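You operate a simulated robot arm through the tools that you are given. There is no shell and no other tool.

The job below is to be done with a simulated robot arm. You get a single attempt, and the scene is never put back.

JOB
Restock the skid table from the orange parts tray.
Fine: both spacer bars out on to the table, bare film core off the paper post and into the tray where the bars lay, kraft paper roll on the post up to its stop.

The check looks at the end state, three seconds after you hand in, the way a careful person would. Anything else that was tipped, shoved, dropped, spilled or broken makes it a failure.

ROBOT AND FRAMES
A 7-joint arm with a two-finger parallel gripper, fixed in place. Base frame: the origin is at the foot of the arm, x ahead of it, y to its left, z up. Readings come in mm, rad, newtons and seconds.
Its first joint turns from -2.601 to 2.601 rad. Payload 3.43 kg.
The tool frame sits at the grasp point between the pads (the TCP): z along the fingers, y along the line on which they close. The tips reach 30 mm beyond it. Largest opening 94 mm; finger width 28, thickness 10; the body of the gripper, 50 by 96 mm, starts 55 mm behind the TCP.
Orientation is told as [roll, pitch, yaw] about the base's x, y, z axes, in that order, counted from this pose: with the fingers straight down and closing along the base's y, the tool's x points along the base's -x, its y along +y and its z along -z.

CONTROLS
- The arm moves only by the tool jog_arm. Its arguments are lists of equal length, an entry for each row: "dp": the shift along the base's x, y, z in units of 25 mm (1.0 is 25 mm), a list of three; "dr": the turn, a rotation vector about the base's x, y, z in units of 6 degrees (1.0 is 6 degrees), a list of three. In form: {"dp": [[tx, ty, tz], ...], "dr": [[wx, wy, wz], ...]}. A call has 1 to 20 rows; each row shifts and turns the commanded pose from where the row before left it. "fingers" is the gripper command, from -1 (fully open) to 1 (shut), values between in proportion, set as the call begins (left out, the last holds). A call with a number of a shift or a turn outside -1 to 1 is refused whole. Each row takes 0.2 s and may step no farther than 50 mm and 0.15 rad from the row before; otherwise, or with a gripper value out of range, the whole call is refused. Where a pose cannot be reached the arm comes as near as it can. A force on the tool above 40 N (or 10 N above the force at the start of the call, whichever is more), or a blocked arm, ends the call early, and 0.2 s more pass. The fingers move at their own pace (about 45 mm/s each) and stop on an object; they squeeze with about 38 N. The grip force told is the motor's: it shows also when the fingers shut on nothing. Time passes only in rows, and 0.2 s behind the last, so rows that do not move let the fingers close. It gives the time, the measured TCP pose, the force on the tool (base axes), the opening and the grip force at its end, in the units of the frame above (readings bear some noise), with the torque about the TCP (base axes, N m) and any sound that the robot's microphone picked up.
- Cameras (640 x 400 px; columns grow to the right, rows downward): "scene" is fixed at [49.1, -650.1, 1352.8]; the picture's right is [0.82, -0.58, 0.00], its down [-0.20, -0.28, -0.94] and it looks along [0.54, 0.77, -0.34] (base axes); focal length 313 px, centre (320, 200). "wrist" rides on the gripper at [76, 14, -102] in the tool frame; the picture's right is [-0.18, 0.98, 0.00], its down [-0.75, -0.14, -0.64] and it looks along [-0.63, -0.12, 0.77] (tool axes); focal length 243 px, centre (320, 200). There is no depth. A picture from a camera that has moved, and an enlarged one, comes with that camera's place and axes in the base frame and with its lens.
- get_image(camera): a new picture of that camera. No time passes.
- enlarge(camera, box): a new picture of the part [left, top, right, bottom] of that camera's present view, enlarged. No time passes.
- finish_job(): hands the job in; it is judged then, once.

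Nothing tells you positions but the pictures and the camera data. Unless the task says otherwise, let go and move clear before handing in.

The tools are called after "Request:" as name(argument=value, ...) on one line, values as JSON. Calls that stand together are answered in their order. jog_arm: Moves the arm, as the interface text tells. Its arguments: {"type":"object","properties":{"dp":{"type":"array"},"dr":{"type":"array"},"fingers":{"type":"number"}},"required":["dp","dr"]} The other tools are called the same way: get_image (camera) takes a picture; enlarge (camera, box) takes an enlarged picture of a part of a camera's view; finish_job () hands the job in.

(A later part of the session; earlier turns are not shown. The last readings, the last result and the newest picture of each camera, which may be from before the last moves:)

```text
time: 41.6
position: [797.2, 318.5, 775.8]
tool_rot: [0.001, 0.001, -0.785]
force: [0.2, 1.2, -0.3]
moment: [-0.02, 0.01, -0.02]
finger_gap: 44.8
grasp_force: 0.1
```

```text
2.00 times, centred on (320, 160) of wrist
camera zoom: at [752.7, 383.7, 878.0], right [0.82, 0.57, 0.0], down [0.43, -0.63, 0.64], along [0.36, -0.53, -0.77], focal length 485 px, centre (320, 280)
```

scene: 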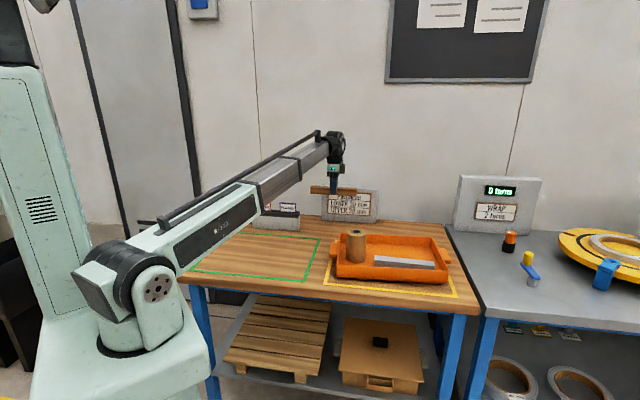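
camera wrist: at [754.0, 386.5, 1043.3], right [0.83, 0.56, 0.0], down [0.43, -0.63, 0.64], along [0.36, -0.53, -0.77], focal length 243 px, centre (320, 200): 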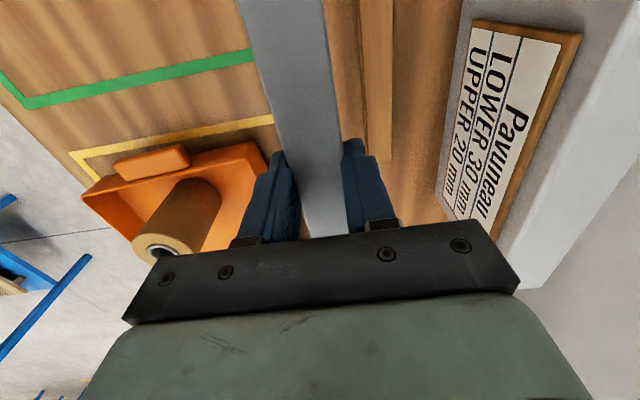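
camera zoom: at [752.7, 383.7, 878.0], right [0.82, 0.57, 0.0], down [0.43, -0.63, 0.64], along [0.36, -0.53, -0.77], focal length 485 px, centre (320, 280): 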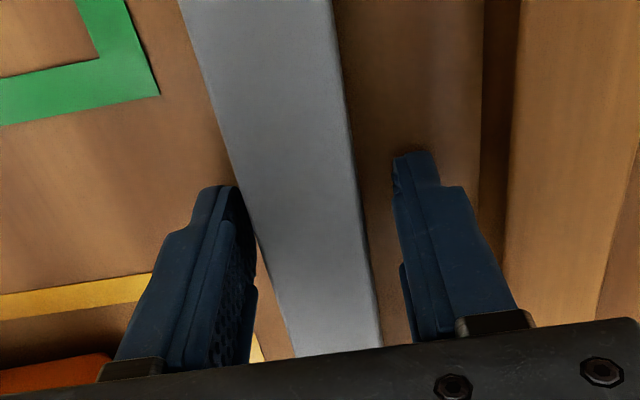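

Both bars are on the table. I'll rise straight up, then go look at the post.

Request:
jog_arm(dp=[[0, 0, 0.3], [0, 0, 0.7], [0, 0, 1], [0, 0, 1], [0, 0, 1], [0, 0, 1], [0, 0, 1], [0, 0, 1], [0, 0, 1], [0, 0, 1], [0, 0, 1]], dr=[[0, 0, 0], [0, 0, 0], [0, 0, 0], [0, 0, 0], [0, 0, 0], [0, 0, 0], [0, 0, 0], [0, 0, 0], [0, 0, 0], [0, 0, 0], [0, 0, 0]])

Request:
jog_arm(dp=[[-0.7, 0.97, 0], [-0.7, 0.97, 0], [-0.7, 0.97, 0], [-0.7, 0.97, 0], [-0.7, 0.97, 0], [-0.7, 0.97, 0], [-0.7, 0.97, 0], [-0.7, 0.97, 0], [-0.7, 0.97, 0], [-0.7, 0.97, 0], [-0.7, 0.97, 0], [-0.7, 0.97, 0], [-0.7, 0.97, 0], [-0.7, 0.97, 0], [0, 0, 0]], dr=[[0, 0, 0], [0, 0, 0], [0, 0, 0], [0, 0, 0], [0, 0, 0], [0, 0, 0], [0, 0, 0], [0, 0, 0], [0, 0, 0], [0, 0, 0], [0, 0, 0], [0, 0, 0], [0, 0, 0], [0, 0, 0], [0, 0, 0]], fingers=-1)

Request:
get_image(camera="wrist")

Request:
get_image(camera="scene")

Request:
enlarge(camera="wrist", box=[160, 0, 480, 200])

Request:
enlarge(camera="scene", box=[220, 180, 320, 250])

```text
time: 44.0
position: [796.2, 319.1, 1023.7]
tool_rot: [0.001, 0.0, -0.786]
force: [0.2, -0.1, -0.7]
moment: [0.03, -0.01, 0.01]
finger_gap: 44.8
grasp_force: 0.0
```

```text
time: 47.2
position: [551.3, 659.1, 1025.8]
tool_rot: [-0.001, 0.001, -0.786]
force: [0.5, 0.4, -0.3]
moment: [-0.01, -0.01, 0.01]
finger_gap: 94.0
grasp_force: 0.1
```

```text
taken
camera wrist: at [506.9, 723.5, 1127.8], right [0.82, 0.57, 0.0], down [0.43, -0.63, 0.64], along [0.36, -0.53, -0.77], focal length 243 px, centre (320, 200)
```

wrist: 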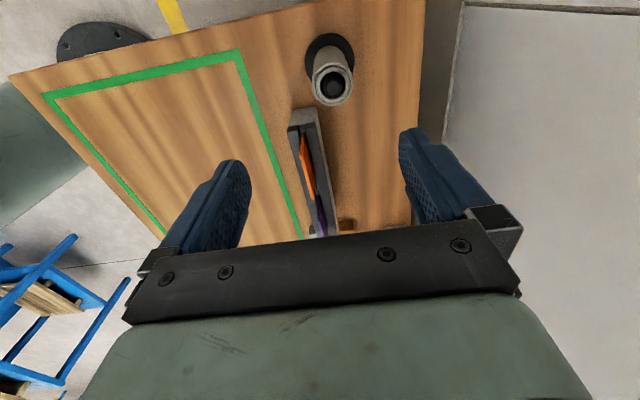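

```text
taken
```

scene: 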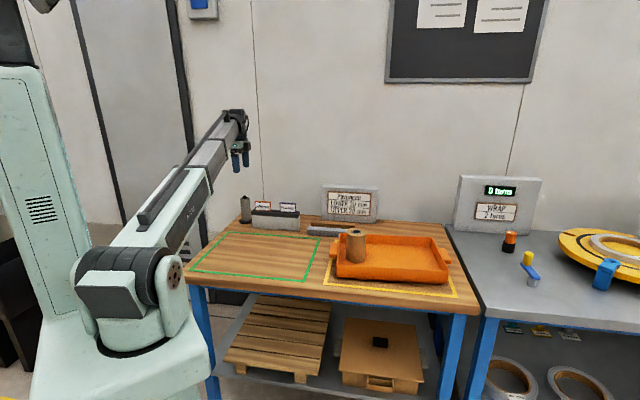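

```text
2.00 times, centred on (320, 100) of wrist
camera zoom: at [506.9, 723.5, 1127.8], right [0.82, 0.57, 0.0], down [0.43, -0.63, 0.64], along [0.36, -0.53, -0.77], focal length 485 px, centre (320, 400)
```

zoom: 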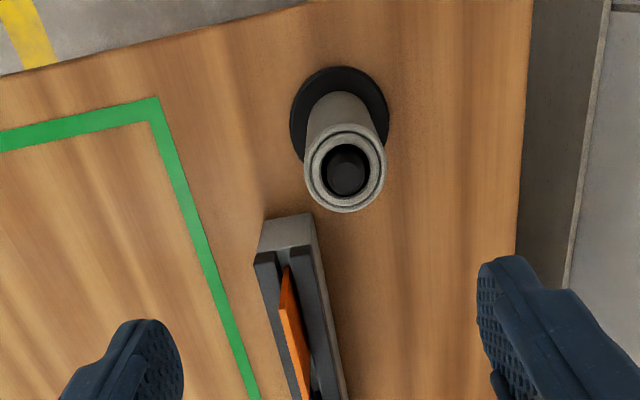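

```text
5.71 times, centred on (270, 215) of scene
camera zoom: at [49.1, -650.1, 1352.8], right [0.82, -0.58, 0.0], down [-0.2, -0.28, -0.94], along [0.54, 0.77, -0.34], focal length 1789 px, centre (606, 114)
```

zoom: 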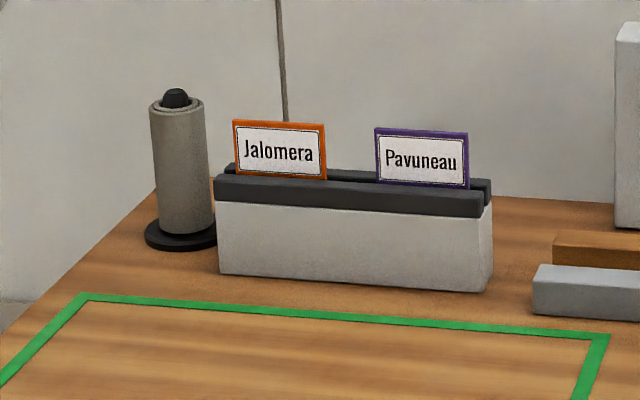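

The post is near u≈-89, v≈871 in table axes. I'll zoom in to locate it accurately before going over it.

Request:
enlarge(camera="wrist", box=[290, 20, 380, 120])

Request:
enlarge(camera="scene", box=[232, 185, 272, 230])

```text
4.00 times, centred on (335, 70) of wrist
camera zoom: at [506.9, 723.5, 1127.8], right [0.82, 0.57, 0.0], down [0.43, -0.63, 0.64], along [0.36, -0.53, -0.77], focal length 970 px, centre (260, 720)
```

zoom: 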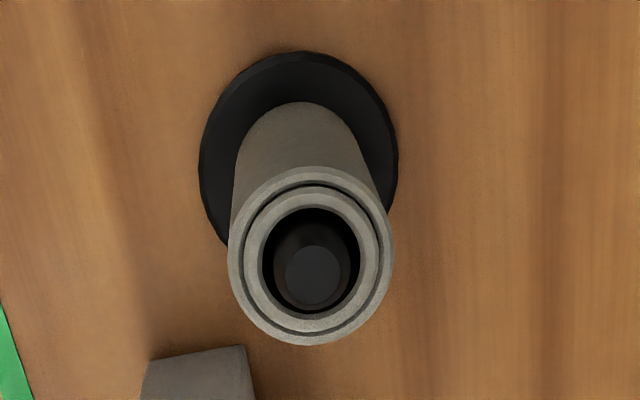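

```text
8.89 times, centred on (252, 208) of scene
camera zoom: at [49.1, -650.1, 1352.8], right [0.82, -0.58, 0.0], down [-0.2, -0.28, -0.94], along [0.54, 0.77, -0.34], focal length 2783 px, centre (924, 133)
```

zoom: 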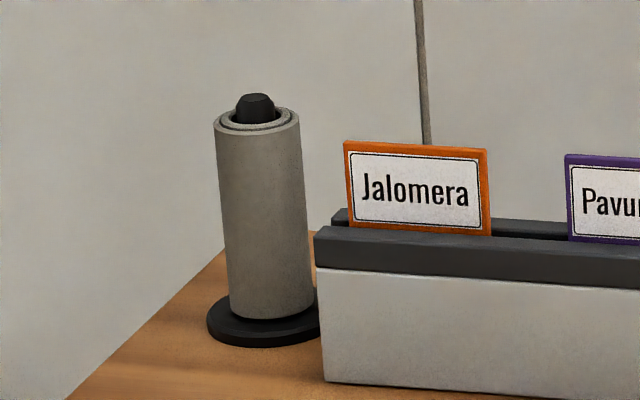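

The core's bore is much wider than the post, so it sits loosely. My refined estimate puts the post at (557, 674.5), core top at z≈860 and post tip at about 876. I'll move over it and lower to check the centring.

Request:
jog_arm(dp=[[0.07, 0.205, -0.6], [0.07, 0.205, -0.6], [0.07, 0.205, -0.7], [0, 0, -0.7], [0, 0, 0]], dr=[[0, 0, 0], [0, 0, 0], [0, 0, 0], [0, 0, 0], [0, 0, 0]])

Request:
get_image(camera="wrist")

Request:
enlarge(camera="wrist", box=[220, 30, 420, 200])

Request:
enlarge(camera="scene", box=[210, 140, 310, 240])

```text
time: 48.4
position: [557.4, 674.8, 959.7]
tool_rot: [0.0, 0.001, -0.787]
force: [0.0, -0.3, -0.2]
moment: [-0.01, 0.02, -0.01]
finger_gap: 93.8
grasp_force: 0.2
```

```text
taken
camera wrist: at [513.0, 739.6, 1062.1], right [0.82, 0.57, 0.0], down [0.43, -0.63, 0.64], along [0.36, -0.53, -0.77], focal length 243 px, centre (320, 200)
```

wrist: 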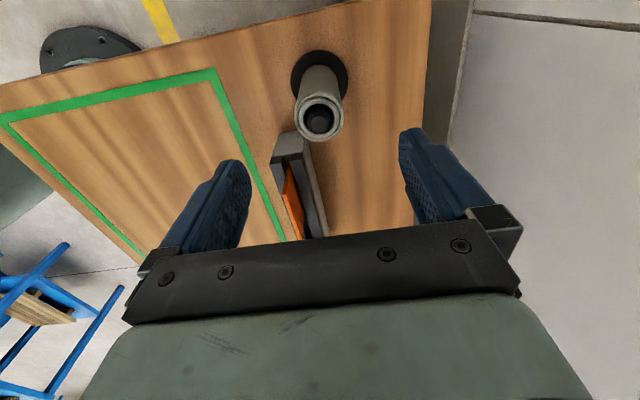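

```text
2.35 times, centred on (320, 115) of wrist
camera zoom: at [513.0, 739.6, 1062.1], right [0.82, 0.57, 0.0], down [0.43, -0.63, 0.64], along [0.36, -0.53, -0.77], focal length 571 px, centre (320, 400)
```

zoom: 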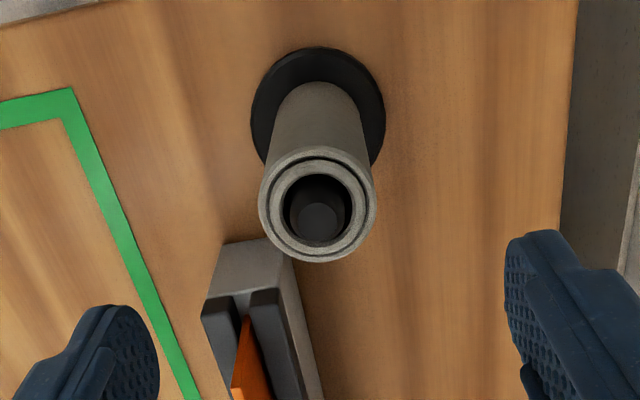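

```text
4.00 times, centred on (260, 190) of scene
camera zoom: at [49.1, -650.1, 1352.8], right [0.82, -0.58, 0.0], down [-0.2, -0.28, -0.94], along [0.54, 0.77, -0.34], focal length 1252 px, centre (560, 240)
```

zoom: 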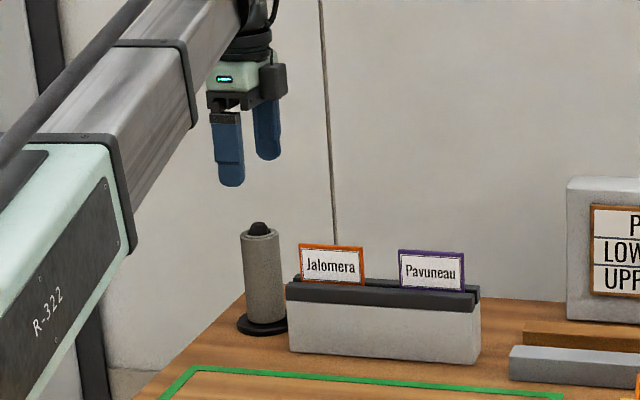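

The post is centred under the gripper within about 1 mm. I'll narrow the fingers to about 70 mm and descend so the pads overlap the upper part of the core, keeping the gripper body above the post tip.

Request:
jog_arm(dp=[[0, 0, 0], [0, 0, -0.8], [0, 0, -0.8], [0, 0, -0.8], [0, 0, -0.6], [0, 0, 0]], dr=[[0, 0, 0], [0, 0, 0], [0, 0, 0], [0, 0, 0], [0, 0, 0], [0, 0, 0]], fingers=-0.49)

Request:
enlarge(camera="wrist", box=[220, 30, 420, 230])

Request:
enlarge(camera="scene", box=[220, 160, 300, 240])

```text
time: 49.8
position: [556.8, 673.2, 884.4]
tool_rot: [0.0, 0.001, -0.786]
force: [-0.3, 0.5, 0.1]
moment: [-0.01, 0.02, 0.03]
finger_gap: 70.1
grasp_force: 0.0
```

```text
2.00 times, centred on (320, 130) of wrist
camera zoom: at [512.4, 738.8, 987.7], right [0.82, 0.57, 0.0], down [0.43, -0.63, 0.64], along [0.36, -0.53, -0.77], focal length 485 px, centre (320, 340)
```

zoom: 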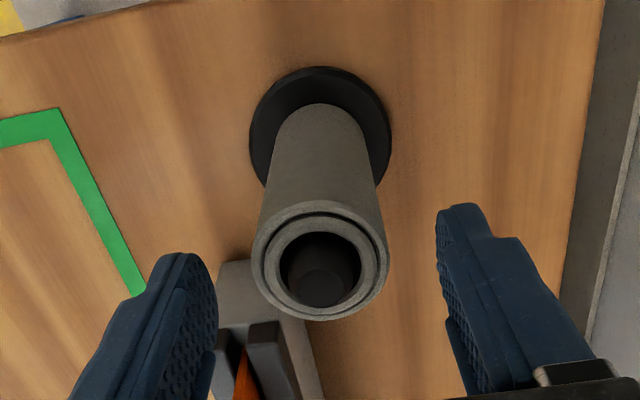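

```text
5.00 times, centred on (260, 200) of scene
camera zoom: at [49.1, -650.1, 1352.8], right [0.82, -0.58, 0.0], down [-0.2, -0.28, -0.94], along [0.54, 0.77, -0.34], focal length 1565 px, centre (620, 200)
```

zoom: 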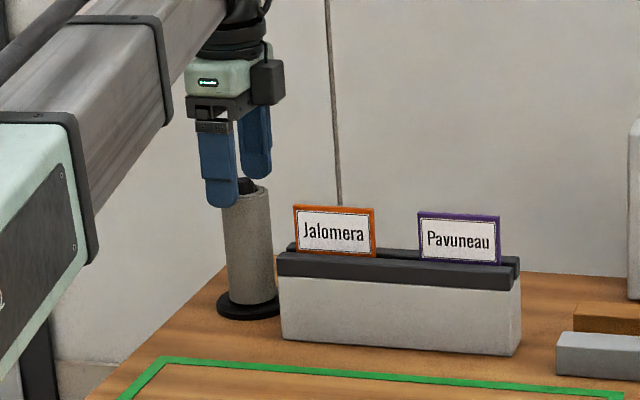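

Request:
jog_arm(dp=[[0, 0, -0.5], [0, 0, -0.5], [0, 0, -0.5], [0, 0, -0.5], [0, 0, 0]], dr=[[0, 0, 0], [0, 0, 0], [0, 0, 0], [0, 0, 0], [0, 0, 0]])

Request:
enlarge(camera="wrist", box=[220, 30, 420, 230])

Request:
enlarge(camera="scene", box=[220, 160, 300, 240])

```text
time: 51.0
position: [558.6, 675.4, 835.8]
tool_rot: [0.0, 0.001, -0.786]
force: [0.5, 0.1, -0.5]
moment: [0.01, -0.02, -0.04]
finger_gap: 70.0
grasp_force: 0.0
```

```text
2.00 times, centred on (320, 130) of wrist
camera zoom: at [514.1, 739.0, 938.0], right [0.82, 0.57, 0.0], down [0.43, -0.63, 0.64], along [0.36, -0.53, -0.77], focal length 485 px, centre (320, 340)
```

zoom: 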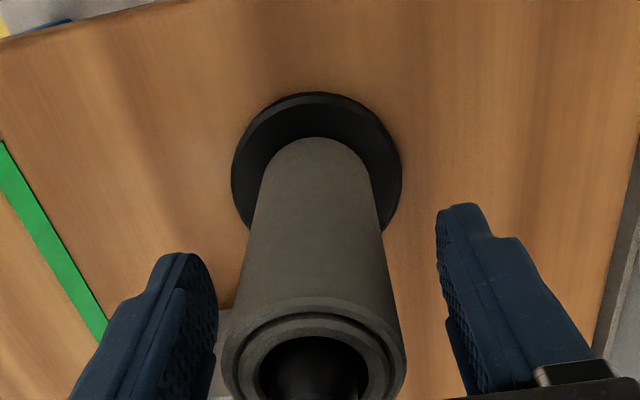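

```text
5.00 times, centred on (260, 200) of scene
camera zoom: at [49.1, -650.1, 1352.8], right [0.82, -0.58, 0.0], down [-0.2, -0.28, -0.94], along [0.54, 0.77, -0.34], focal length 1565 px, centre (620, 200)
```

zoom: 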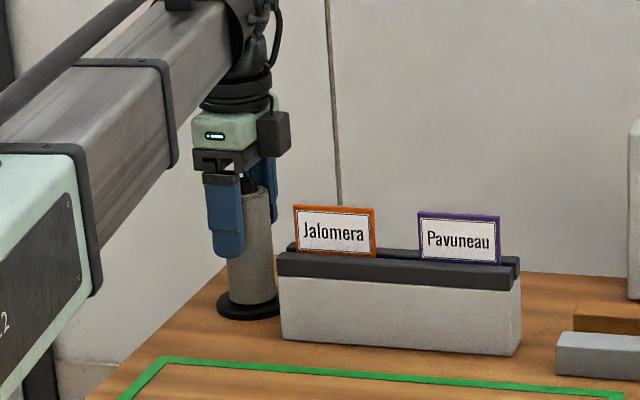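

The fingers are around the core. I'll close on it.

Request:
jog_arm(dp=[[0, 0, 0], [0, 0, 0], [0, 0, 0], [0, 0, 0], [0, 0, 0]], dr=[[0, 0, 0], [0, 0, 0], [0, 0, 0], [0, 0, 0], [0, 0, 0]], fingers=1)

Request:
jog_arm(dp=[[0, 0, 0.2], [0, 0, 0.4], [0, 0, 0.4], [0, 0, 0]], dr=[[0, 0, 0], [0, 0, 0], [0, 0, 0], [0, 0, 0]])

Request:
enlarge(camera="scene", box=[220, 160, 300, 240])

Request:
enlarge(camera="wrist", box=[220, 30, 420, 230])

```text
time: 52.2
position: [558.1, 674.1, 835.6]
tool_rot: [0.0, -0.001, -0.785]
force: [-0.2, -0.3, -0.2]
moment: [-0.01, 0.05, 0.03]
finger_gap: 43.3
grasp_force: 37.7
```

```text
time: 53.2
position: [558.2, 673.0, 859.8]
tool_rot: [0.0, 0.001, -0.787]
force: [0.2, 0.3, -0.4]
moment: [0.02, 0.01, 0.0]
finger_gap: 43.4
grasp_force: 38.1
```

```text
5.00 times, centred on (260, 200) of scene
camera zoom: at [49.1, -650.1, 1352.8], right [0.82, -0.58, 0.0], down [-0.2, -0.28, -0.94], along [0.54, 0.77, -0.34], focal length 1565 px, centre (620, 200)
```

zoom: 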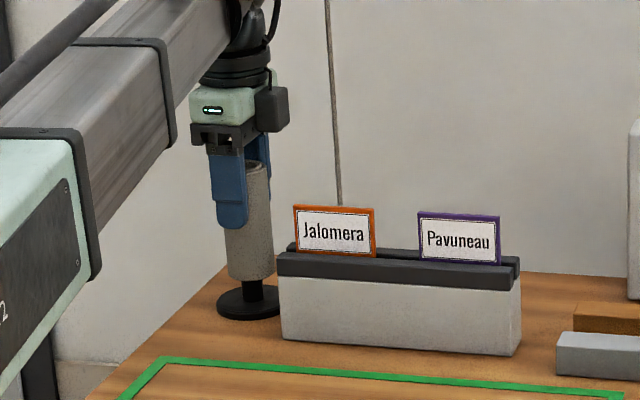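

```text
2.00 times, centred on (320, 130) of wrist
camera zoom: at [513.8, 737.4, 962.3], right [0.82, 0.57, 0.0], down [0.43, -0.63, 0.64], along [0.36, -0.53, -0.77], focal length 485 px, centre (320, 340)
```

zoom: 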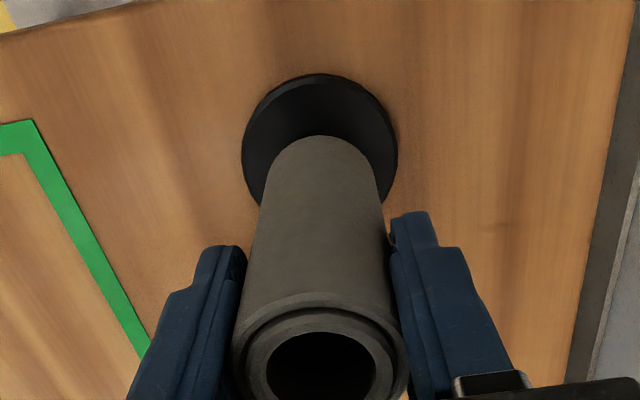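

The core is sliding up freely. I'll raise it fully clear of the post.

Request:
jog_arm(dp=[[0, 0, 0.6], [0, 0, 0.8], [0, 0, 0.8], [0, 0, 0.8], [0, 0, 1], [0, 0, 1], [0, 0, 1], [0, 0, 0]], dr=[[0, 0, 0], [0, 0, 0], [0, 0, 0], [0, 0, 0], [0, 0, 0], [0, 0, 0], [0, 0, 0], [0, 0, 0]])

Request:
enlarge(camera="scene", box=[210, 110, 310, 240])

Request:
enlarge(camera="scene", box=[232, 185, 272, 230])

Request:
get_image(camera="wrist")

```text
time: 55.0
position: [555.8, 673.6, 1008.0]
tool_rot: [0.0, 0.001, -0.785]
force: [-0.3, -0.7, 0.1]
moment: [-0.02, 0.01, -0.03]
finger_gap: 43.4
grasp_force: 38.3
```

```text
3.08 times, centred on (260, 175) of scene
camera zoom: at [49.1, -650.1, 1352.8], right [0.82, -0.58, 0.0], down [-0.2, -0.28, -0.94], along [0.54, 0.77, -0.34], focal length 963 px, centre (505, 277)
```

zoom: 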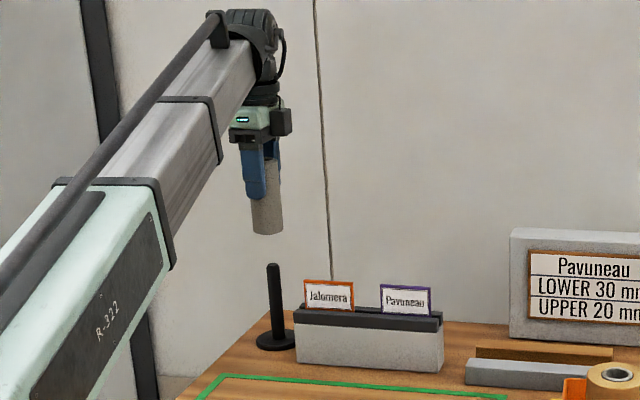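

```text
8.89 times, centred on (252, 208) of scene
camera zoom: at [49.1, -650.1, 1352.8], right [0.82, -0.58, 0.0], down [-0.2, -0.28, -0.94], along [0.54, 0.77, -0.34], focal length 2783 px, centre (924, 133)
```

zoom: 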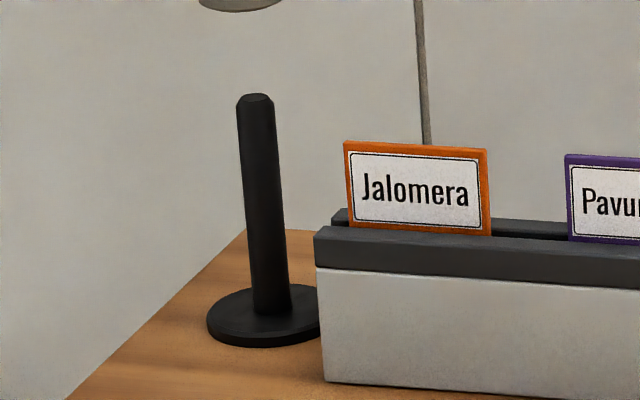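

```text
taken
camera wrist: at [511.5, 737.8, 1110.0], right [0.82, 0.57, 0.0], down [0.43, -0.63, 0.64], along [0.36, -0.53, -0.77], focal length 243 px, centre (320, 200)
```

wrist: 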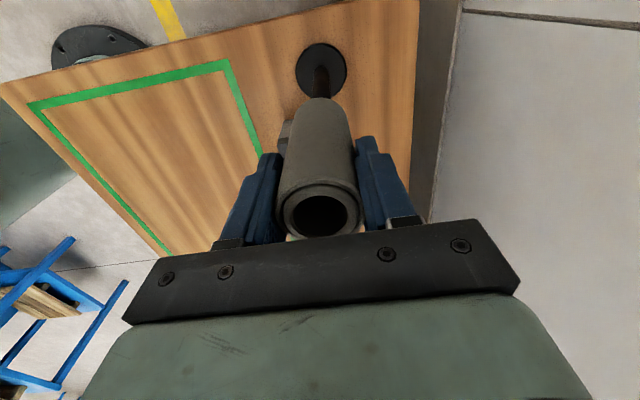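

The core is off and the bare post is visible with its base flange. I'll carry the core over to the bars' area in the tray, around (863, -14).

Request:
jog_arm(dp=[[0.22, -0.5, 0], [0.4386, -0.983, 0], [0.4386, -0.983, 0], [0.4386, -0.983, 0], [0.4386, -0.983, 0], [0.4386, -0.983, 0], [0.4386, -0.983, 0], [0.4386, -0.983, 0], [0.4386, -0.983, 0], [0.4386, -0.983, 0], [0.4386, -0.983, 0], [0.4386, -0.983, 0], [0.4386, -0.983, 0], [0.4386, -0.983, 0], [0.4386, -0.983, 0], [0.4386, -0.983, 0], [0.4386, -0.983, 0], [0.4386, -0.983, 0], [0.4386, -0.983, 0], [0.4386, -0.983, 0]], dr=[[0, 0, 0], [0, 0, 0], [0, 0, 0], [0, 0, 0], [0, 0, 0], [0, 0, 0], [0, 0, 0], [0, 0, 0], [0, 0, 0], [0, 0, 0], [0, 0, 0], [0, 0, 0], [0, 0, 0], [0, 0, 0], [0, 0, 0], [0, 0, 0], [0, 0, 0], [0, 0, 0], [0, 0, 0], [0, 0, 0]])

Request:
jog_arm(dp=[[0.4386, -0.983, 0], [0.4386, -0.983, 0], [0.4386, -0.983, 0], [0.4386, -0.983, 0], [0.4386, -0.983, 0], [0.4386, -0.983, 0], [0.4386, -0.983, 0], [0.4386, -0.983, 0], [0.22, -0.49, 0], [0, 0, 0]], dr=[[0, 0, 0], [0, 0, 0], [0, 0, 0], [0, 0, 0], [0, 0, 0], [0, 0, 0], [0, 0, 0], [0, 0, 0], [0, 0, 0], [0, 0, 0]])

Request:
get_image(camera="scene")

Request:
get_image(camera="wrist")

Request:
enlarge(camera="scene", box=[320, 160, 460, 300])

```text
time: 59.2
position: [773.2, 193.5, 1011.0]
tool_rot: [0.0, 0.0, -0.782]
force: [0.7, 1.1, 0.2]
moment: [0.0, -0.03, -0.02]
finger_gap: 42.9
grasp_force: 37.6
```

```text
time: 61.4
position: [861.7, -13.6, 1009.5]
tool_rot: [0.0, -0.001, -0.783]
force: [-0.2, -0.1, 0.2]
moment: [0.01, 0.01, -0.02]
finger_gap: 43.0
grasp_force: 37.7
```

```text
taken
```

scene: 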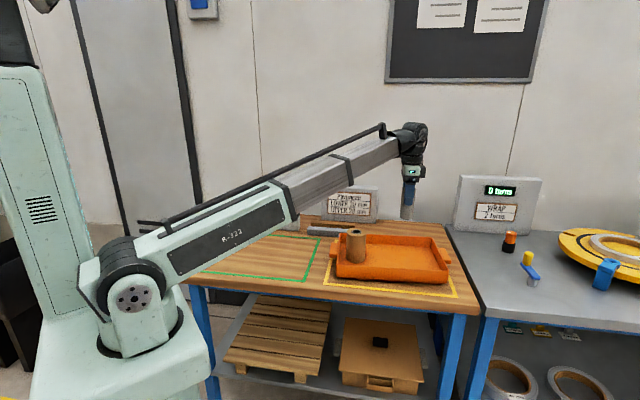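

```text
taken
camera wrist: at [818.2, 50.7, 1112.6], right [0.82, 0.57, 0.0], down [0.43, -0.63, 0.64], along [0.36, -0.53, -0.77], focal length 243 px, centre (320, 200)
```

wrist: 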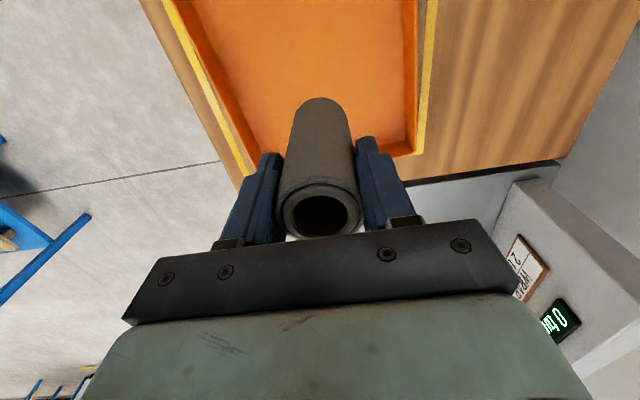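

```text
2.86 times, centred on (390, 230) of scene
camera zoom: at [49.1, -650.1, 1352.8], right [0.82, -0.58, 0.0], down [-0.2, -0.28, -0.94], along [0.54, 0.77, -0.34], focal length 894 px, centre (120, 114)
```

zoom: 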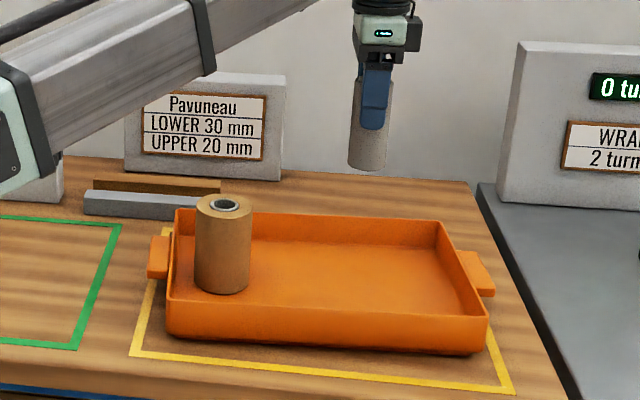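

The core is over the bars' area. I'll lower it, slowing before the expected contact around z≈845.

Request:
jog_arm(dp=[[0, 0, -0.8], [0, 0, -1], [0, 0, -1], [0, 0, -1], [0, 0, -1], [0, 0, -0.8], [0, 0, -0.4], [0, 0, 0]], dr=[[0, 0, 0], [0, 0, 0], [0, 0, 0], [0, 0, 0], [0, 0, 0], [0, 0, 0], [0, 0, 0], [0, 0, 0]])

Request:
enlarge(camera="scene", box=[360, 200, 440, 280])

```text
time: 63.2
position: [865.9, -16.2, 859.9]
tool_rot: [0.001, -0.001, -0.785]
force: [0.9, -0.3, -0.8]
moment: [-0.01, -0.02, 0.02]
finger_gap: 43.5
grasp_force: 38.0
```

```text
5.00 times, centred on (400, 240) of scene
camera zoom: at [49.1, -650.1, 1352.8], right [0.82, -0.58, 0.0], down [-0.2, -0.28, -0.94], along [0.54, 0.77, -0.34], focal length 1565 px, centre (-80, 0)
```

zoom: 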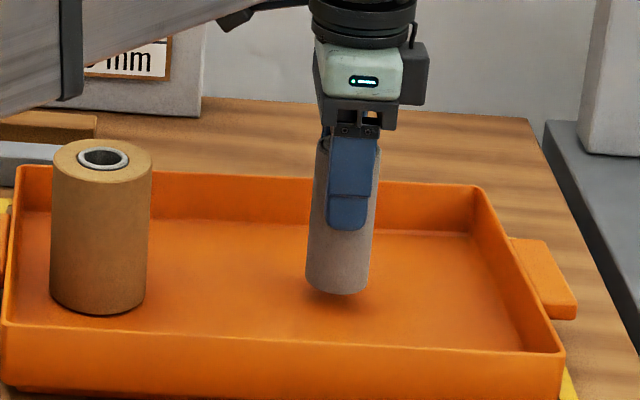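

Request:
jog_arm(dp=[[0, 0, -0.2], [0, 0, -0.16], [0, 0, -0.08], [0, 0, -0.06], [0, 0, 0]], dr=[[0, 0, 0], [0, 0, 0], [0, 0, 0], [0, 0, 0], [0, 0, 0]])

Request:
enlarge(camera="scene", box=[380, 230, 430, 270])

```text
time: 64.4
position: [865.1, -16.1, 848.4]
tool_rot: [-0.001, -0.001, -0.786]
force: [-0.3, 0.1, -1.2]
moment: [0.01, 0.02, 0.02]
finger_gap: 43.3
grasp_force: 38.2
```

```text
10.00 times, centred on (405, 250) of scene
camera zoom: at [49.1, -650.1, 1352.8], right [0.82, -0.58, 0.0], down [-0.2, -0.28, -0.94], along [0.54, 0.77, -0.34], focal length 3130 px, centre (-530, -300)
```

zoom: 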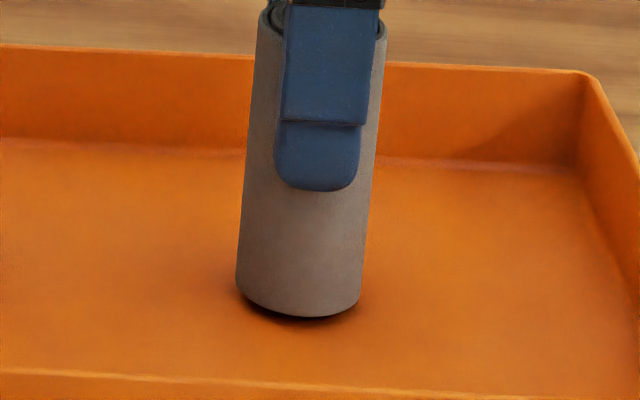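

Request:
jog_arm(dp=[[0, 0, -0.06], [0, 0, -0.05], [0, 0, 0]], dr=[[0, 0, 0], [0, 0, 0], [0, 0, 0]])

Request:
enlarge(camera="scene", box=[380, 230, 430, 270])

```text
time: 65.2
position: [866.1, -14.7, 844.8]
tool_rot: [0.0, 0.0, -0.786]
force: [0.9, -0.5, -1.0]
moment: [-0.01, 0.01, -0.04]
finger_gap: 43.0
grasp_force: 38.0
```

```text
10.00 times, centred on (405, 250) of scene
camera zoom: at [49.1, -650.1, 1352.8], right [0.82, -0.58, 0.0], down [-0.2, -0.28, -0.94], along [0.54, 0.77, -0.34], focal length 3130 px, centre (-530, -300)
```

zoom: 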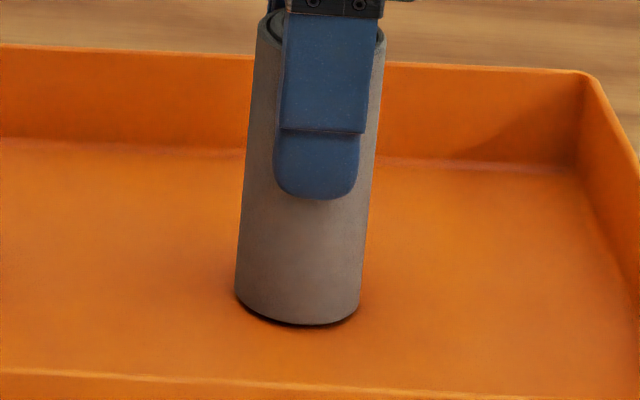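

Request:
jog_arm(dp=[[0, 0, -0.05], [0, 0, -0.03], [0, 0, 0]], dr=[[0, 0, 0], [0, 0, 0], [0, 0, 0]])

Request:
enlarge(camera="scene", box=[380, 230, 430, 270])

```text
time: 66.0
position: [865.0, -15.2, 844.4]
tool_rot: [0.003, -0.003, -0.785]
force: [3.0, -1.8, 33.8]
moment: [0.14, 0.04, 0.12]
finger_gap: 43.1
grasp_force: 38.1
```

```text
10.00 times, centred on (405, 250) of scene
camera zoom: at [49.1, -650.1, 1352.8], right [0.82, -0.58, 0.0], down [-0.2, -0.28, -0.94], along [0.54, 0.77, -0.34], focal length 3130 px, centre (-530, -300)
```

zoom: 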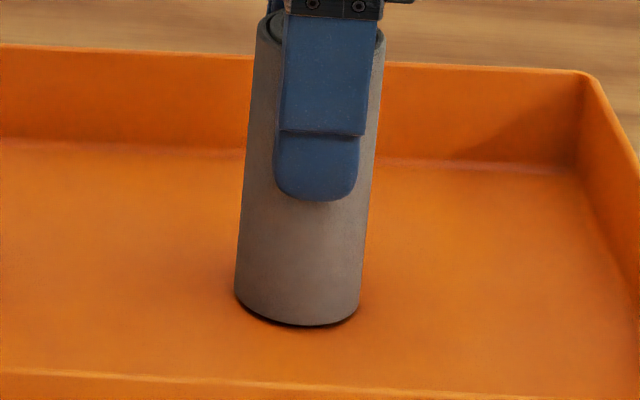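

It's seated (34 N). I'll relax the press a little and open.

Request:
jog_arm(dp=[[0, 0, 0.04], [0, 0, 0]], dr=[[0, 0, 0], [0, 0, 0]])

Request:
jog_arm(dp=[[0, 0, 0], [0, 0, 0], [0, 0, 0], [0, 0, 0], [0, 0, 0]], dr=[[0, 0, 0], [0, 0, 0], [0, 0, 0], [0, 0, 0], [0, 0, 0]], fingers=-0.6)

Request:
enlarge(camera="scene", box=[360, 200, 440, 280])

Request:
enlarge(camera="wrist", box=[220, 30, 420, 230])

```text
time: 66.6
position: [864.3, -14.9, 845.0]
tool_rot: [-0.001, -0.002, -0.785]
force: [7.1, -7.3, 32.8]
moment: [-0.28, -0.28, 0.0]
finger_gap: 43.3
grasp_force: 38.1
```

```text
time: 67.8
position: [864.2, -15.2, 844.0]
tool_rot: [0.0, -0.001, -0.785]
force: [-0.4, -0.3, -0.1]
moment: [-0.02, -0.03, 0.01]
finger_gap: 75.2
grasp_force: 0.1
```

```text
5.00 times, centred on (400, 240) of scene
camera zoom: at [49.1, -650.1, 1352.8], right [0.82, -0.58, 0.0], down [-0.2, -0.28, -0.94], along [0.54, 0.77, -0.34], focal length 1565 px, centre (-80, 0)
```

zoom: 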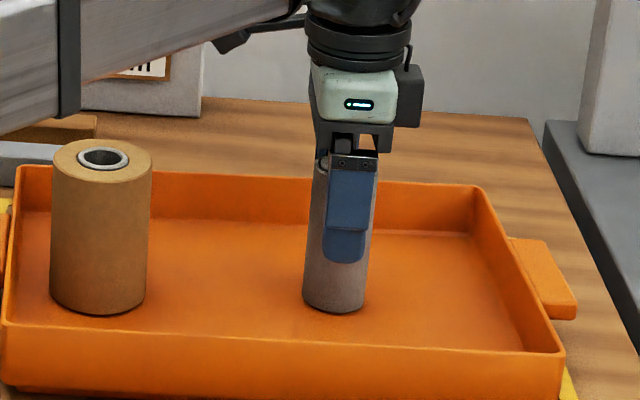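

```text
2.00 times, centred on (320, 130) of wrist
camera zoom: at [820.7, 49.8, 945.5], right [0.82, 0.57, 0.0], down [0.43, -0.63, 0.64], along [0.36, -0.53, -0.77], focal length 485 px, centre (320, 340)
```

zoom: 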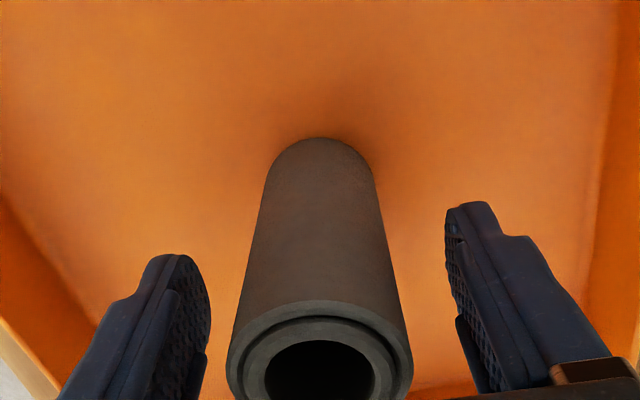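

The core is standing free in the tray. I'll rise straight up, open fully, and move over the kraft roll (≈(733, 92)).

Request:
jog_arm(dp=[[0, 0, 0.4], [0, 0, 0.6], [0, 0, 0.8], [0, 0, 1], [0, 0, 1], [0, 0, 1], [0, 0, 1], [0, 0, 0]], dr=[[0, 0, 0], [0, 0, 0], [0, 0, 0], [0, 0, 0], [0, 0, 0], [0, 0, 0], [0, 0, 0], [0, 0, 0]])

Request:
jog_arm(dp=[[-0.8772, 0.714, 0], [-0.8772, 0.714, 0], [-0.8772, 0.714, 0], [-0.8772, 0.714, 0], [-0.8772, 0.714, 0], [-0.8772, 0.714, 0], [0, 0, 0]], dr=[[0, 0, 0], [0, 0, 0], [0, 0, 0], [0, 0, 0], [0, 0, 0], [0, 0, 0], [0, 0, 0]], fingers=-1)

Request:
get_image(camera="wrist")

Request:
enlarge(camera="wrist", box=[220, 30, 420, 200])

Request:
enlarge(camera="scene", box=[310, 160, 460, 300])

```text
time: 69.6
position: [866.3, -16.3, 987.1]
tool_rot: [0.001, -0.001, -0.785]
force: [0.5, -1.3, 0.9]
moment: [-0.02, 0.03, 0.0]
finger_gap: 75.4
grasp_force: 0.1
```

```text
time: 71.2
position: [731.0, 92.0, 987.9]
tool_rot: [0.0, 0.0, -0.786]
force: [0.5, -0.5, 0.2]
moment: [0.0, 0.0, 0.03]
finger_gap: 94.3
grasp_force: 0.0
```

```text
taken
camera wrist: at [688.5, 156.5, 1089.9], right [0.82, 0.57, 0.0], down [0.43, -0.63, 0.64], along [0.36, -0.53, -0.77], focal length 243 px, centre (320, 200)
```

wrist: 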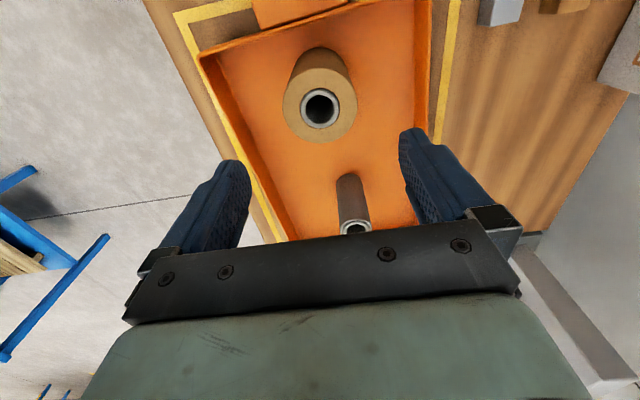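

```text
2.35 times, centred on (320, 115) of wrist
camera zoom: at [688.5, 156.5, 1089.9], right [0.82, 0.57, 0.0], down [0.43, -0.63, 0.64], along [0.36, -0.53, -0.77], focal length 571 px, centre (320, 400)
```

zoom: 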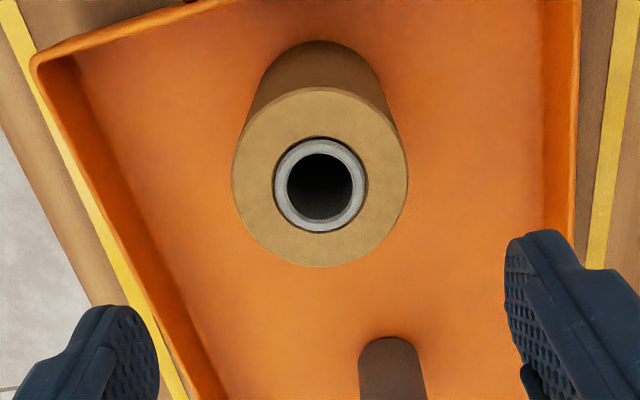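

```text
2.86 times, centred on (385, 230) of scene
camera zoom: at [49.1, -650.1, 1352.8], right [0.82, -0.58, 0.0], down [-0.2, -0.28, -0.94], along [0.54, 0.77, -0.34], focal length 894 px, centre (134, 114)
```

zoom: 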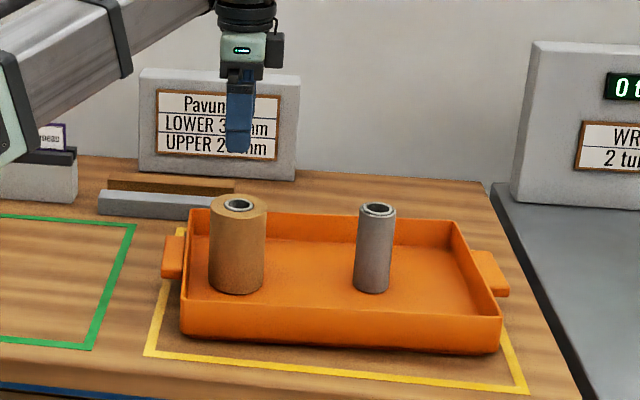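

The roll is centred under the gripper, about 68 mm across. I'll descend around it, first to just above the top.

Request:
jog_arm(dp=[[-0.02, 0.02, -0.8], [-0.02, 0.02, -0.8], [0, 0, -0.8], [0, 0, -0.8], [0, 0, -0.4], [0, 0, 0]], dr=[[0, 0, 0], [0, 0, 0], [0, 0, 0], [0, 0, 0], [0, 0, 0], [0, 0, 0]])

Request:
enlarge(camera="wrist", box=[220, 30, 420, 230])

Request:
enlarge(camera="scene", box=[320, 190, 400, 280])

```text
time: 72.6
position: [732.9, 92.5, 898.3]
tool_rot: [-0.001, 0.002, -0.784]
force: [-0.1, 0.8, 0.3]
moment: [-0.03, -0.02, 0.01]
finger_gap: 94.1
grasp_force: 0.0
```

```text
2.00 times, centred on (320, 130) of wrist
camera zoom: at [688.8, 156.8, 1001.8], right [0.82, 0.57, 0.0], down [0.43, -0.63, 0.64], along [0.36, -0.53, -0.77], focal length 485 px, centre (320, 340)
```

zoom: 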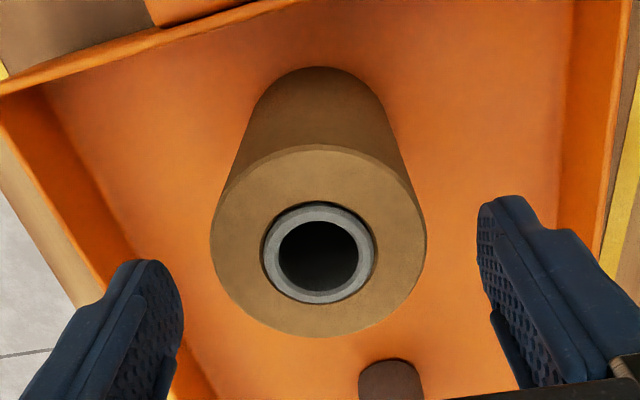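

```text
4.44 times, centred on (360, 235) of scene
camera zoom: at [49.1, -650.1, 1352.8], right [0.82, -0.58, 0.0], down [-0.2, -0.28, -0.94], along [0.54, 0.77, -0.34], focal length 1391 px, centre (142, 44)
```

zoom: 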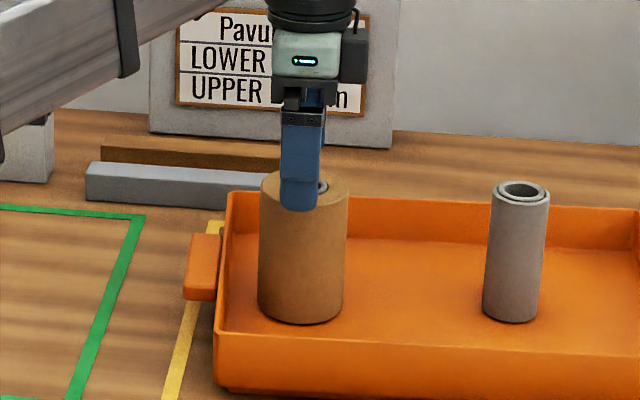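

Request:
jog_arm(dp=[[0, 0, -0.5], [0, 0, -0.5], [0, 0, -0.5], [0, 0, -0.5], [0, 0, 0]], dr=[[0, 0, 0], [0, 0, 0], [0, 0, 0], [0, 0, 0], [0, 0, 0]])

Request:
enlarge(camera="wrist", box=[220, 30, 420, 230])

Request:
enlarge(camera="scene", box=[320, 190, 400, 280])

```text
time: 73.8
position: [733.3, 92.6, 849.7]
tool_rot: [0.0, 0.001, -0.786]
force: [0.0, 0.8, -1.0]
moment: [0.02, 0.04, 0.02]
finger_gap: 94.1
grasp_force: 0.0
```

```text
2.00 times, centred on (320, 130) of wrist
camera zoom: at [688.7, 156.5, 952.0], right [0.82, 0.57, 0.0], down [0.43, -0.63, 0.64], along [0.36, -0.53, -0.77], focal length 485 px, centre (320, 340)
```

zoom: 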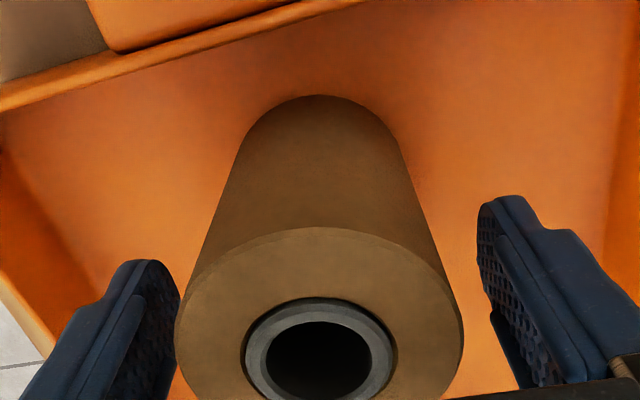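

```text
4.44 times, centred on (360, 235) of scene
camera zoom: at [49.1, -650.1, 1352.8], right [0.82, -0.58, 0.0], down [-0.2, -0.28, -0.94], along [0.54, 0.77, -0.34], focal length 1391 px, centre (142, 44)
```

zoom: 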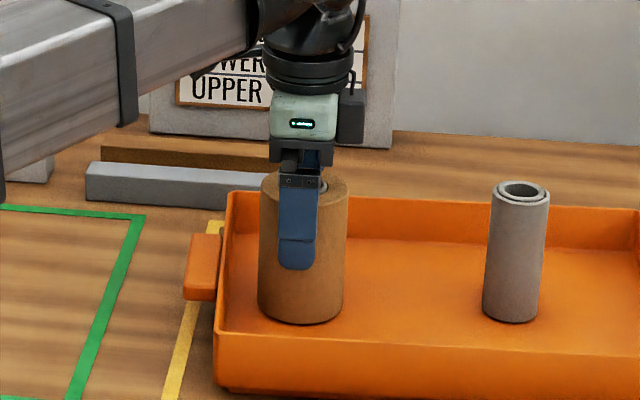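

The fingers straddle the roll. I'll close on it and lift slightly to check.

Request:
jog_arm(dp=[[0, 0, 0], [0, 0, 0], [0, 0, 0], [0, 0, 0], [0, 0, 0]], dr=[[0, 0, 0], [0, 0, 0], [0, 0, 0], [0, 0, 0], [0, 0, 0]], fingers=1)

Request:
jog_arm(dp=[[0, 0, 0.2], [0, 0, 0.4], [0, 0, 0.4], [0, 0, 0]], dr=[[0, 0, 0], [0, 0, 0], [0, 0, 0], [0, 0, 0]])

Request:
enlarge(camera="scene", box=[320, 190, 400, 280])

Request:
enlarge(camera="wrist", box=[220, 30, 420, 230])

```text
time: 75.0
position: [732.8, 91.7, 850.1]
tool_rot: [0.0, 0.001, -0.784]
force: [0.6, -0.6, -0.7]
moment: [0.03, 0.03, -0.04]
finger_gap: 71.5
grasp_force: 38.2
```

```text
time: 76.0
position: [734.5, 92.6, 873.6]
tool_rot: [0.001, -0.001, -0.786]
force: [0.3, -0.3, -2.2]
moment: [0.03, -0.02, 0.0]
finger_gap: 71.2
grasp_force: 38.3
```

```text
4.44 times, centred on (360, 235) of scene
camera zoom: at [49.1, -650.1, 1352.8], right [0.82, -0.58, 0.0], down [-0.2, -0.28, -0.94], along [0.54, 0.77, -0.34], focal length 1391 px, centre (142, 44)
```

zoom: 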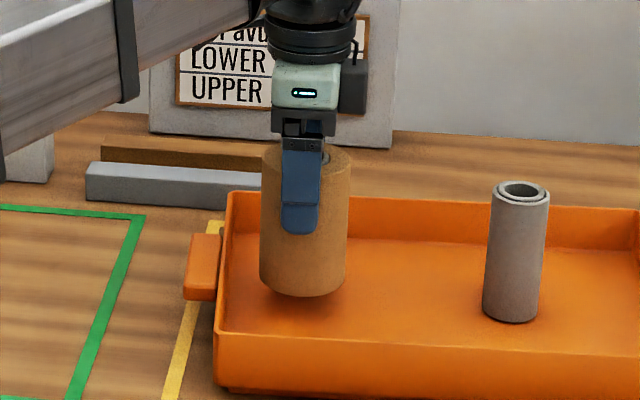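

```text
2.00 times, centred on (320, 130) of wrist
camera zoom: at [689.5, 156.5, 976.5], right [0.82, 0.57, 0.0], down [0.43, -0.63, 0.64], along [0.36, -0.53, -0.77], focal length 485 px, centre (320, 340)
```

zoom: 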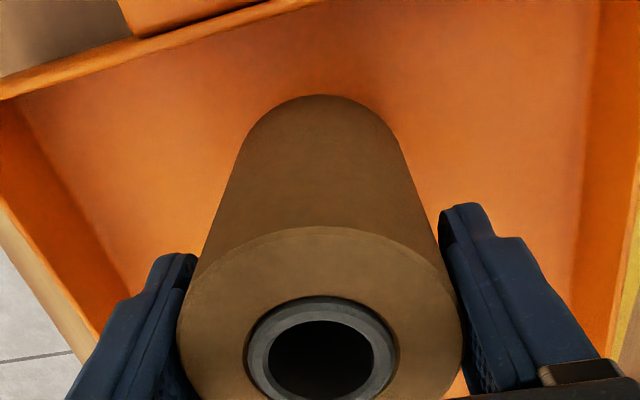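

The roll is gripped and lifting cleanly. I'll raise it, then carry it across to above the post.

Request:
jog_arm(dp=[[0, 0, 0.6], [0, 0, 0.9], [0, 0, 1], [0, 0, 1], [0, 0, 1], [0, 0, 1], [0, 0, 0]], dr=[[0, 0, 0], [0, 0, 0], [0, 0, 0], [0, 0, 0], [0, 0, 0], [0, 0, 0], [0, 0, 0]])

Request:
jog_arm(dp=[[-0.15, 0.5, 0], [-0.295, 0.9685, 0], [-0.295, 0.9685, 0], [-0.295, 0.9685, 0], [-0.295, 0.9685, 0], [-0.295, 0.9685, 0], [-0.295, 0.9685, 0], [-0.295, 0.9685, 0], [-0.295, 0.9685, 0], [-0.295, 0.9685, 0], [-0.295, 0.9685, 0], [-0.295, 0.9685, 0], [-0.295, 0.9685, 0], [-0.295, 0.9685, 0], [-0.295, 0.9685, 0], [-0.295, 0.9685, 0], [-0.295, 0.9685, 0], [-0.295, 0.9685, 0], [-0.295, 0.9685, 0], [-0.295, 0.9685, 0]], dr=[[0, 0, 0], [0, 0, 0], [0, 0, 0], [0, 0, 0], [0, 0, 0], [0, 0, 0], [0, 0, 0], [0, 0, 0], [0, 0, 0], [0, 0, 0], [0, 0, 0], [0, 0, 0], [0, 0, 0], [0, 0, 0], [0, 0, 0], [0, 0, 0], [0, 0, 0], [0, 0, 0], [0, 0, 0], [0, 0, 0]])

Request:
jog_arm(dp=[[-0.295, 0.9685, 0], [-0.295, 0.9685, 0], [-0.295, 0.9685, 0], [-0.295, 0.9685, 0], [-0.15, 0.47, 0], [0, 0, 0]], dr=[[0, 0, 0], [0, 0, 0], [0, 0, 0], [0, 0, 0], [0, 0, 0], [0, 0, 0]])

Request:
get_image(camera="wrist")

Request:
enlarge(camera="wrist", box=[240, 10, 400, 110])

Request:
enlarge(camera="scene", box=[215, 140, 295, 240])

```text
time: 77.6
position: [733.8, 96.2, 1012.7]
tool_rot: [-0.001, -0.001, -0.785]
force: [0.1, -0.5, -3.2]
moment: [-0.02, 0.0, 0.01]
finger_gap: 71.2
grasp_force: 38.0
```

```text
time: 81.8
position: [588.4, 567.0, 1013.0]
tool_rot: [0.001, 0.0, -0.785]
force: [-0.8, -0.1, -2.6]
moment: [-0.01, 0.05, 0.03]
finger_gap: 71.3
grasp_force: 38.0
```

```text
time: 83.2
position: [554.6, 674.5, 1012.2]
tool_rot: [-0.002, -0.001, -0.785]
force: [0.4, -0.7, -2.7]
moment: [-0.01, -0.03, 0.0]
finger_gap: 71.4
grasp_force: 37.7
```

```text
taken
camera wrist: at [510.0, 738.5, 1114.5], right [0.82, 0.57, 0.0], down [0.43, -0.63, 0.64], along [0.36, -0.53, -0.77], focal length 243 px, centre (320, 200)
```

wrist: 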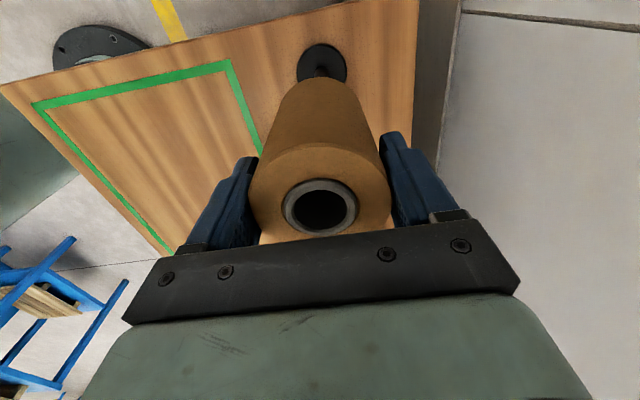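

```text
4.00 times, centred on (320, 60) of wrist
camera zoom: at [510.0, 738.5, 1114.5], right [0.82, 0.57, 0.0], down [0.43, -0.63, 0.64], along [0.36, -0.53, -0.77], focal length 970 px, centre (320, 760)
```

zoom: 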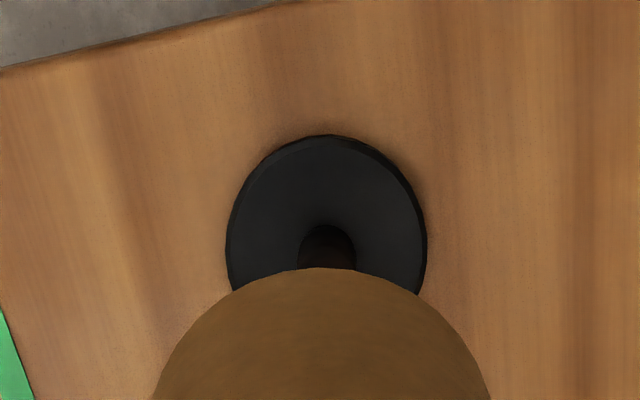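

```text
4.00 times, centred on (255, 190) of scene
camera zoom: at [49.1, -650.1, 1352.8], right [0.82, -0.58, 0.0], down [-0.2, -0.28, -0.94], along [0.54, 0.77, -0.34], focal length 1252 px, centre (580, 240)
```

zoom: 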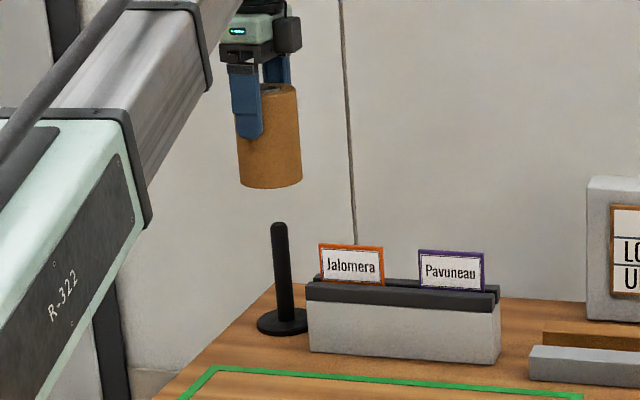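

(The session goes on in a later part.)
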